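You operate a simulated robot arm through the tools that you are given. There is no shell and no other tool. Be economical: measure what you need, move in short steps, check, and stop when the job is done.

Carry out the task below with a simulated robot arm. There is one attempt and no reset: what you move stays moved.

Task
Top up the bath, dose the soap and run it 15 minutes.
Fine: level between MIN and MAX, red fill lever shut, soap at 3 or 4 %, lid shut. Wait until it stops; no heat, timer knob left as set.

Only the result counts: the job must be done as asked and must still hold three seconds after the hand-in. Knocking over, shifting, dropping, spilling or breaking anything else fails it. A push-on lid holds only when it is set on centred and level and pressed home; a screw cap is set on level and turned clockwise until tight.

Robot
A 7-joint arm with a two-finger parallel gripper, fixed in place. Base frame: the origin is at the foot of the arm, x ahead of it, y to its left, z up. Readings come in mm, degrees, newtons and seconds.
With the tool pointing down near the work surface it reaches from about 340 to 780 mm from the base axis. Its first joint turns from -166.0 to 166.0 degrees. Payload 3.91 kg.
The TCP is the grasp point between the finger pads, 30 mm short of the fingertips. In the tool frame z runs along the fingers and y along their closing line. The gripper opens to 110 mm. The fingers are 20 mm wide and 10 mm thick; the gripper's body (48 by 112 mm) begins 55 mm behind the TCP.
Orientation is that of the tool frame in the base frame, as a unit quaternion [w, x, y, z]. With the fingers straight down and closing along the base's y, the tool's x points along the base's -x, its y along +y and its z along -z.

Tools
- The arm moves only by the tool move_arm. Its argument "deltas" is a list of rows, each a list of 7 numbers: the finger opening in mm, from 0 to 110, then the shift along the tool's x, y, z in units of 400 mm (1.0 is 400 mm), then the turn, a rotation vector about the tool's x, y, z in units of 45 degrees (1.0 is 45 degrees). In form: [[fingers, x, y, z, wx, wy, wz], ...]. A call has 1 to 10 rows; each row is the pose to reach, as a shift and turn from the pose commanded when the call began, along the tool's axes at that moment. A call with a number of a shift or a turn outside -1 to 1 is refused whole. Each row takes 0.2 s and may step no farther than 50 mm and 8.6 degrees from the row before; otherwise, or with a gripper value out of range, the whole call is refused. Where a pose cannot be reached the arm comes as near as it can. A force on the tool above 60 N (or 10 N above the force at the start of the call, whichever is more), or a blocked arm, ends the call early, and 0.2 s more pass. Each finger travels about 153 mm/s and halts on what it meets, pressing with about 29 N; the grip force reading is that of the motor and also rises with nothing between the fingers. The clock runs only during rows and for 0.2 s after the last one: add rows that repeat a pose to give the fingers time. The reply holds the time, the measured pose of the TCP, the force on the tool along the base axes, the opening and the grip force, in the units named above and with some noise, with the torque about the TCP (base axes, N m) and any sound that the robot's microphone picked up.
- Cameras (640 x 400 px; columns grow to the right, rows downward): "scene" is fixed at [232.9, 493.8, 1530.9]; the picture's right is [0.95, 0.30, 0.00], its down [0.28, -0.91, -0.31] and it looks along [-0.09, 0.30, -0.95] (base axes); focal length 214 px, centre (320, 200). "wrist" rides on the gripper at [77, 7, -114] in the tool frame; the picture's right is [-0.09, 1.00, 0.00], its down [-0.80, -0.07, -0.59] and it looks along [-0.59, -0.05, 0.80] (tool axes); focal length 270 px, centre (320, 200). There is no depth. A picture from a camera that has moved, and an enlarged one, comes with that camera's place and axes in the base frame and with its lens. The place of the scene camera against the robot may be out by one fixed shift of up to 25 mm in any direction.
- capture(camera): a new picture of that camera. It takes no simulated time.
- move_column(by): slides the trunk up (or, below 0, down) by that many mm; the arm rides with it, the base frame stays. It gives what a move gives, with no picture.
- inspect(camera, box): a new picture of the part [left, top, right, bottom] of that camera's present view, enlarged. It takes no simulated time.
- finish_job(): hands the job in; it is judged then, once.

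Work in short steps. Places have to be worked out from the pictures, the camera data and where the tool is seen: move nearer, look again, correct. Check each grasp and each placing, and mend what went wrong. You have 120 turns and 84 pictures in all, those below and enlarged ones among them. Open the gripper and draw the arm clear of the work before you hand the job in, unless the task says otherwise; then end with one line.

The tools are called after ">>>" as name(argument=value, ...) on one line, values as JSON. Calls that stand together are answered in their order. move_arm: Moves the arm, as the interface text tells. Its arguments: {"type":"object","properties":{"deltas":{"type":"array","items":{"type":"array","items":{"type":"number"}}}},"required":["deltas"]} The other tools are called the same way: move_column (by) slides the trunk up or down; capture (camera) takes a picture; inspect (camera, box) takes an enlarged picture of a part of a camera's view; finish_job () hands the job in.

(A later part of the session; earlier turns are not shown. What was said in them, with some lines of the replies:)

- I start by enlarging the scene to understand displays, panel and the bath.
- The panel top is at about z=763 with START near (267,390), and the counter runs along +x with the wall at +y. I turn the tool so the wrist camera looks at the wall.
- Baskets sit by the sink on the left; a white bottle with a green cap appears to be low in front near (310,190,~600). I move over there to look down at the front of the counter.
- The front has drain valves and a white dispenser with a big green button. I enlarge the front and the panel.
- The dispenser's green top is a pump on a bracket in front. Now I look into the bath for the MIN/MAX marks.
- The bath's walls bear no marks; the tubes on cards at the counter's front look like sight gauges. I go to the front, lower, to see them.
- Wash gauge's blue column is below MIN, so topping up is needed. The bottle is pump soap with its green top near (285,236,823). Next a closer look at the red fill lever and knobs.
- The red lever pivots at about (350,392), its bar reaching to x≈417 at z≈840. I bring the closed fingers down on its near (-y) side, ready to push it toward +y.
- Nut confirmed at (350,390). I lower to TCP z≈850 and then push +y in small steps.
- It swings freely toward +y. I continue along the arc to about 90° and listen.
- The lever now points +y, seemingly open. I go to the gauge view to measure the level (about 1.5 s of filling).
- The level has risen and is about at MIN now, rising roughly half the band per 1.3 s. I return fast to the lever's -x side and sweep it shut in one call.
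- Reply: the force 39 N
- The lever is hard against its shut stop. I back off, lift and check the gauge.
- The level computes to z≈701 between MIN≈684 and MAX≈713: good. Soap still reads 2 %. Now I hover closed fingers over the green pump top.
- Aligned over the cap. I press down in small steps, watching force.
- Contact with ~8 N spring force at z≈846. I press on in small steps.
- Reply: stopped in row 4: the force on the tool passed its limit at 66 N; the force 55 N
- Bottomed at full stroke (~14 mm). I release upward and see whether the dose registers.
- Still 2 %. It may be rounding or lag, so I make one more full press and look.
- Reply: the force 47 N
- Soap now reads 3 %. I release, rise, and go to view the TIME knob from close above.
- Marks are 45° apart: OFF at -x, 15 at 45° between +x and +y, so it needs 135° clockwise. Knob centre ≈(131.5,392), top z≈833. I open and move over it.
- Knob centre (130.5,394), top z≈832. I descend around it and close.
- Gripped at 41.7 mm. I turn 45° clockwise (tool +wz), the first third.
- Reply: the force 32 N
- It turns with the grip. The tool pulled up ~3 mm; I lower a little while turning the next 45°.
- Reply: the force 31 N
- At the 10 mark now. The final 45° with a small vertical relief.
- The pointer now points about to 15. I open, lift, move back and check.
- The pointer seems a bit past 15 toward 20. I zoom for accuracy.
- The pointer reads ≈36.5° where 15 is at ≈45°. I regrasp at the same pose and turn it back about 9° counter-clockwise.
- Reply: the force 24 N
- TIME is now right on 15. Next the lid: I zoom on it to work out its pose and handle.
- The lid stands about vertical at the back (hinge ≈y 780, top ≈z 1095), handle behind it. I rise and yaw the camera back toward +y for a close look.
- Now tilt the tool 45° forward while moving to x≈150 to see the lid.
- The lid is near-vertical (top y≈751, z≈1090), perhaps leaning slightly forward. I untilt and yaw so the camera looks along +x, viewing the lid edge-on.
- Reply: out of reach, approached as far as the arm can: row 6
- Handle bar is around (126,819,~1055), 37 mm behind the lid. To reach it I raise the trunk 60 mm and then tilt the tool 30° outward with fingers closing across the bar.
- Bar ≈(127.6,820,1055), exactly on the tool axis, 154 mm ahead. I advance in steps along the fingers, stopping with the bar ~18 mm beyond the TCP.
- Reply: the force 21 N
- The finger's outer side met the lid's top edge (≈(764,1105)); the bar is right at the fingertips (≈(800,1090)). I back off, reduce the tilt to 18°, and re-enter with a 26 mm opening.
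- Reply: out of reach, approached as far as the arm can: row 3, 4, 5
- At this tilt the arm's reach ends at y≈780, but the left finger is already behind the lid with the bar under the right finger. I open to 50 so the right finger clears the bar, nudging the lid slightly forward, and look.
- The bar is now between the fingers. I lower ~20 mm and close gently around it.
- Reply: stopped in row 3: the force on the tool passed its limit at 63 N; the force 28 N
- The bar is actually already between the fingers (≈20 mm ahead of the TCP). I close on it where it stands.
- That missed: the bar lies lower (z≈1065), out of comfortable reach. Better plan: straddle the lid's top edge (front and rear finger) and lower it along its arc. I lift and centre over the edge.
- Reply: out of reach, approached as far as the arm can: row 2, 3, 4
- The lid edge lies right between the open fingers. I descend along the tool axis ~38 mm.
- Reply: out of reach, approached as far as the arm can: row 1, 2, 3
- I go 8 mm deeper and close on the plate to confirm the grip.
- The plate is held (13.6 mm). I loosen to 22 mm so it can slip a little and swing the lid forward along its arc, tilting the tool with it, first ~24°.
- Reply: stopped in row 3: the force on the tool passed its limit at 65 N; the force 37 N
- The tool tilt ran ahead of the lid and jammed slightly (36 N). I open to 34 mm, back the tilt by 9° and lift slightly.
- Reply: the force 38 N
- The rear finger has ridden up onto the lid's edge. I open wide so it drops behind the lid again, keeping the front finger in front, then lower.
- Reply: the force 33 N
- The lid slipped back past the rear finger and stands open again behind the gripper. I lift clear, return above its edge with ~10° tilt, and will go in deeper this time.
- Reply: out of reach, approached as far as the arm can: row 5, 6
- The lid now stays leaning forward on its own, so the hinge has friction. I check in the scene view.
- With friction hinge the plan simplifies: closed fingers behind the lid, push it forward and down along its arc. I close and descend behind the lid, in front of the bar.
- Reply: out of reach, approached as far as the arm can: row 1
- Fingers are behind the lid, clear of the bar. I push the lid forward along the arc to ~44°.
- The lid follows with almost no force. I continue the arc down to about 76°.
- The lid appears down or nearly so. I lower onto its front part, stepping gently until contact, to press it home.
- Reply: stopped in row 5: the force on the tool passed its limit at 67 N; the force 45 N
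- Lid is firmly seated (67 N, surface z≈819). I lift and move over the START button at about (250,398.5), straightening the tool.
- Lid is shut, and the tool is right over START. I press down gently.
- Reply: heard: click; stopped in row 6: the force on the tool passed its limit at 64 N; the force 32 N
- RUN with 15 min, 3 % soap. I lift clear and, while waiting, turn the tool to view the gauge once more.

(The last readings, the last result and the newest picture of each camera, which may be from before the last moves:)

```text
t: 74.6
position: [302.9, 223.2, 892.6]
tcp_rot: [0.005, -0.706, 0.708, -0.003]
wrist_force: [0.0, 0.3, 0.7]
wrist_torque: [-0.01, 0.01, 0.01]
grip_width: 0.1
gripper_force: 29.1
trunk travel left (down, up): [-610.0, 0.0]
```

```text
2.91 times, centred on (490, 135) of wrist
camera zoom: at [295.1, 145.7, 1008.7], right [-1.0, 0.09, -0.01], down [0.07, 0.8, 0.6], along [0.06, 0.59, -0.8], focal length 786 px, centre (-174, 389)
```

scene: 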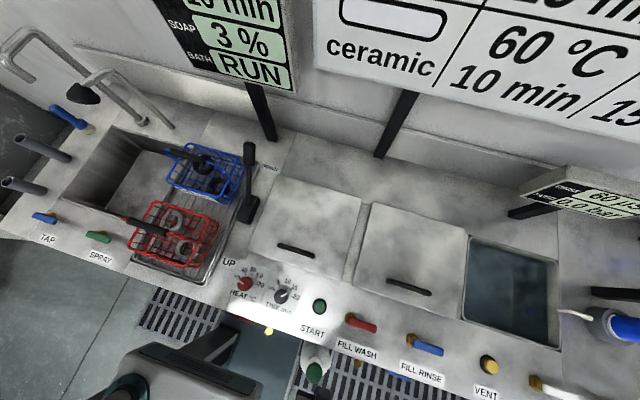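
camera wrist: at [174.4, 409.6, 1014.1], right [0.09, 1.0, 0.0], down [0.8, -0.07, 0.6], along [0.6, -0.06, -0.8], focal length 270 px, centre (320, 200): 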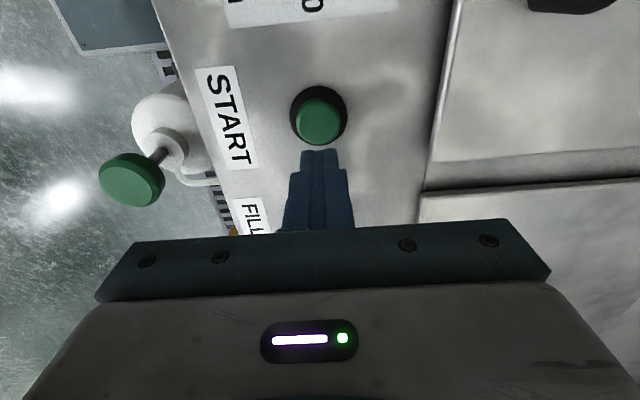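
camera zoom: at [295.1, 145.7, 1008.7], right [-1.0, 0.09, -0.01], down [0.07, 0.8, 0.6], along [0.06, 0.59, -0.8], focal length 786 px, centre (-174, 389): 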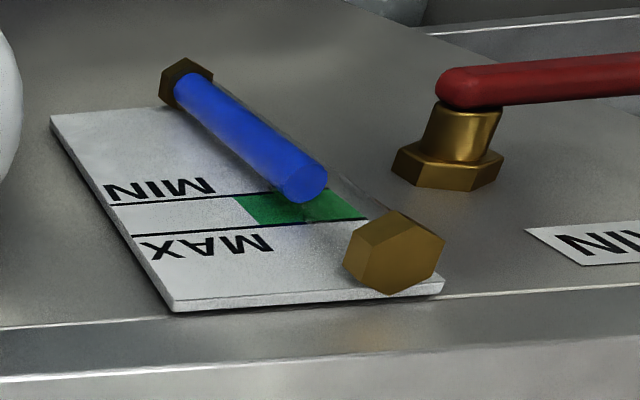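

Level unchanged in the band; display is counting down roughly 1 min/s. I wait.

>>> move_arm(deltas=[[0, 0, 0, -0.02, 0, 0, 0], [0, 0, 0, -0.04, 0, 0, 0], [20, 0, 0, -0.04, 0, 0, 0], [40, 0, 0, -0.04, 0, 0, 0], [40, 0, 0, -0.04, 0, 0, 0], [40, 0, 0, -0.04, 0, 0, 0], [40, 0, 0, -0.04, 0, 0, 0], [40, 0, 0, -0.04, 0, 0, 0], [40, 0, 0, -0.04, 0, 0, 0], [40, 0, 0, -0.04, 0, 0, 0]])

>>> move_arm(deltas=[[40, 0, 0, 0, 0, 0, 0], [40, 0, 0, 0, 0, 0, 0], [40, 0, 0, 0, 0, 0, 0], [40, 0, 0, 0, 0, 0, 0], [40, 0, 0, 0, 0, 0, 0], [40, 0, 0, 0, 0, 0, 0], [40, 0, 0, 0, 0, 0, 0], [40, 0, 0, 0, 0, 0, 0], [40, 0, 0, 0, 0, 0, 0], [40, 0, 0, 0, 0, 0, 0]])

>>> move_arm(deltas=[[40, 0, 0, 0, 0, 0, 0], [40, 0, 0, 0, 0, 0, 0], [40, 0, 0, 0, 0, 0, 0], [40, 0, 0, 0, 0, 0, 0], [40, 0, 0, 0, 0, 0, 0], [40, 0, 0, 0, 0, 0, 0], [40, 0, 0, 0, 0, 0, 0], [40, 0, 0, 0, 0, 0, 0], [40, 0, 0, 0, 0, 0, 0], [40, 0, 0, 0, 0, 0, 0]])

>>> move_arm(deltas=[[40, 0, 0, 0, 0, 0, 0], [40, 0, 0, 0, 0, 0, 0], [40, 0, 0, 0, 0, 0, 0], [40, 0, 0, 0, 0, 0, 0], [40, 0, 0, 0, 0, 0, 0], [40, 0, 0, 0, 0, 0, 0], [40, 0, 0, 0, 0, 0, 0], [40, 0, 0, 0, 0, 0, 0], [40, 0, 0, 0, 0, 0, 0], [40, 0, 0, 0, 0, 0, 0]])

>>> inspect(camera="scene", box=[140, 0, 340, 100])

```text
t: 76.8
position: [303.1, 221.8, 909.2]
tcp_rot: [0.006, -0.706, 0.708, -0.004]
wrist_force: [-0.3, -0.6, -0.3]
wrist_torque: [-0.01, 0.0, 0.07]
grip_width: 40.0
gripper_force: 0.1
trunk travel left (down, up): [-610.0, 0.0]
```

```text
t: 79.0
position: [302.3, 221.9, 908.2]
tcp_rot: [0.006, -0.706, 0.708, -0.002]
wrist_force: [-1.0, -0.2, 0.7]
wrist_torque: [0.03, 0.01, 0.05]
grip_width: 39.8
gripper_force: 0.1
trunk travel left (down, up): [-610.0, 0.0]
```

```text
t: 81.2
position: [302.0, 221.2, 909.6]
tcp_rot: [0.004, -0.706, 0.708, -0.004]
wrist_force: [1.2, 0.0, -0.3]
wrist_torque: [0.0, -0.03, -0.01]
grip_width: 40.0
gripper_force: 0.2
trunk travel left (down, up): [-610.0, 0.0]
```

```text
t: 83.4
position: [303.1, 222.8, 909.6]
tcp_rot: [0.005, -0.705, 0.709, -0.003]
wrist_force: [0.5, 0.4, 0.3]
wrist_torque: [-0.01, -0.01, -0.08]
grip_width: 39.7
gripper_force: 0.0
trunk travel left (down, up): [-610.0, 0.0]
```

```text
3.20 times, centred on (240, 50) of scene
camera zoom: at [232.9, 493.8, 1530.9], right [0.95, 0.3, 0.0], down [0.28, -0.91, -0.31], along [-0.09, 0.3, -0.95], focal length 686 px, centre (576, 680)
```

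zoom: 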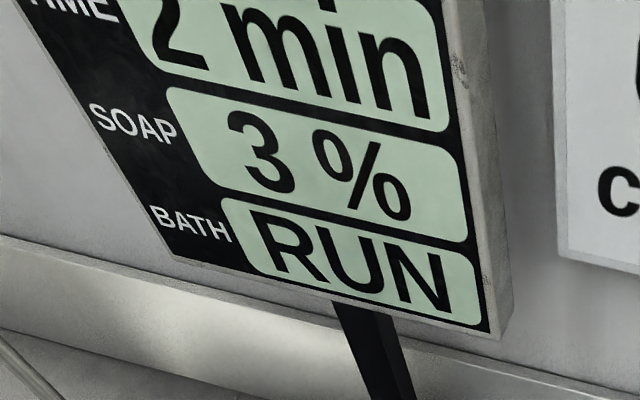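

Two minutes left; I wait a bit more.

>>> move_arm(deltas=[[40, 0, 0, 0, 0, 0, 0], [40, 0, 0, 0, 0, 0, 0], [40, 0, 0, 0, 0, 0, 0], [40, 0, 0, 0, 0, 0, 0], [40, 0, 0, 0, 0, 0, 0], [40, 0, 0, 0, 0, 0, 0], [40, 0, 0, 0, 0, 0, 0], [40, 0, 0, 0, 0, 0, 0], [40, 0, 0, 0, 0, 0, 0], [40, 0, 0, 0, 0, 0, 0]])

>>> move_arm(deltas=[[40, 0, 0, 0, 0, 0, 0], [40, 0, 0, 0, 0, 0, 0], [40, 0, 0, 0, 0, 0, 0], [40, 0, 0, 0, 0, 0, 0], [40, 0, 0, 0, 0, 0, 0], [40, 0, 0, 0, 0, 0, 0], [40, 0, 0, 0, 0, 0, 0], [40, 0, 0, 0, 0, 0, 0], [40, 0, 0, 0, 0, 0, 0], [40, 0, 0, 0, 0, 0, 0]])

>>> inspect(camera="scene", box=[140, 0, 340, 100])

>>> inspect(camera="scene", box=[220, 200, 400, 340])

```text
t: 85.6
position: [302.6, 220.7, 908.9]
tcp_rot: [0.006, -0.706, 0.708, -0.003]
wrist_force: [0.6, -0.5, -0.8]
wrist_torque: [0.02, -0.02, 0.05]
grip_width: 40.0
gripper_force: 0.2
trunk travel left (down, up): [-610.0, 0.0]
```

```text
t: 87.8
position: [302.4, 221.1, 910.0]
tcp_rot: [0.005, -0.706, 0.708, -0.003]
wrist_force: [0.4, -0.7, -0.3]
wrist_torque: [-0.02, -0.01, -0.01]
grip_width: 40.4
gripper_force: 0.0
trunk travel left (down, up): [-610.0, 0.0]
```

```text
3.20 times, centred on (240, 50) of scene
camera zoom: at [232.9, 493.8, 1530.9], right [0.95, 0.3, 0.0], down [0.28, -0.91, -0.31], along [-0.09, 0.3, -0.95], focal length 686 px, centre (576, 680)
```

zoom: 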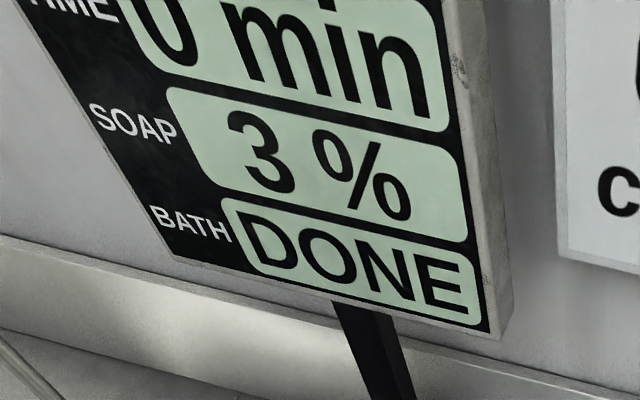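

```text
2.86 times, centred on (310, 270) of scene
camera zoom: at [232.9, 493.8, 1530.9], right [0.95, 0.3, 0.0], down [0.28, -0.91, -0.31], along [-0.09, 0.3, -0.95], focal length 613 px, centre (349, 0)
```

zoom: 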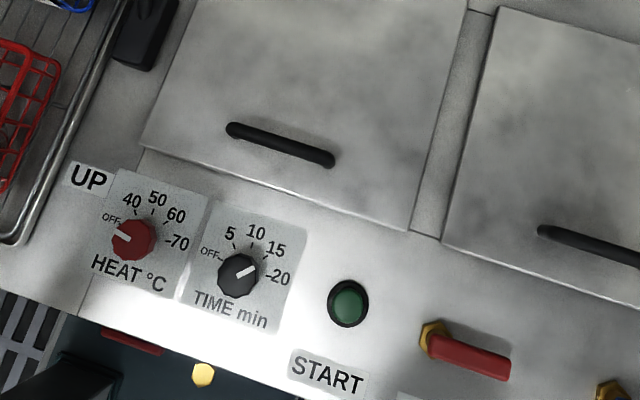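

The display shows DONE, 0 min and 3 %. The lid and red lever are shut, HEAT is off, TIME is at 15, and the arm is clear with the gripper open, so I hand in.

>>> finish_job()

```text
The job is handed in.
```

The bath is topped up to between MIN and MAX, soap reads 3 %, and the 15-minute run finished (display shows DONE) with the lid and red fill lever shut, heat off and the timer knob left at 15.
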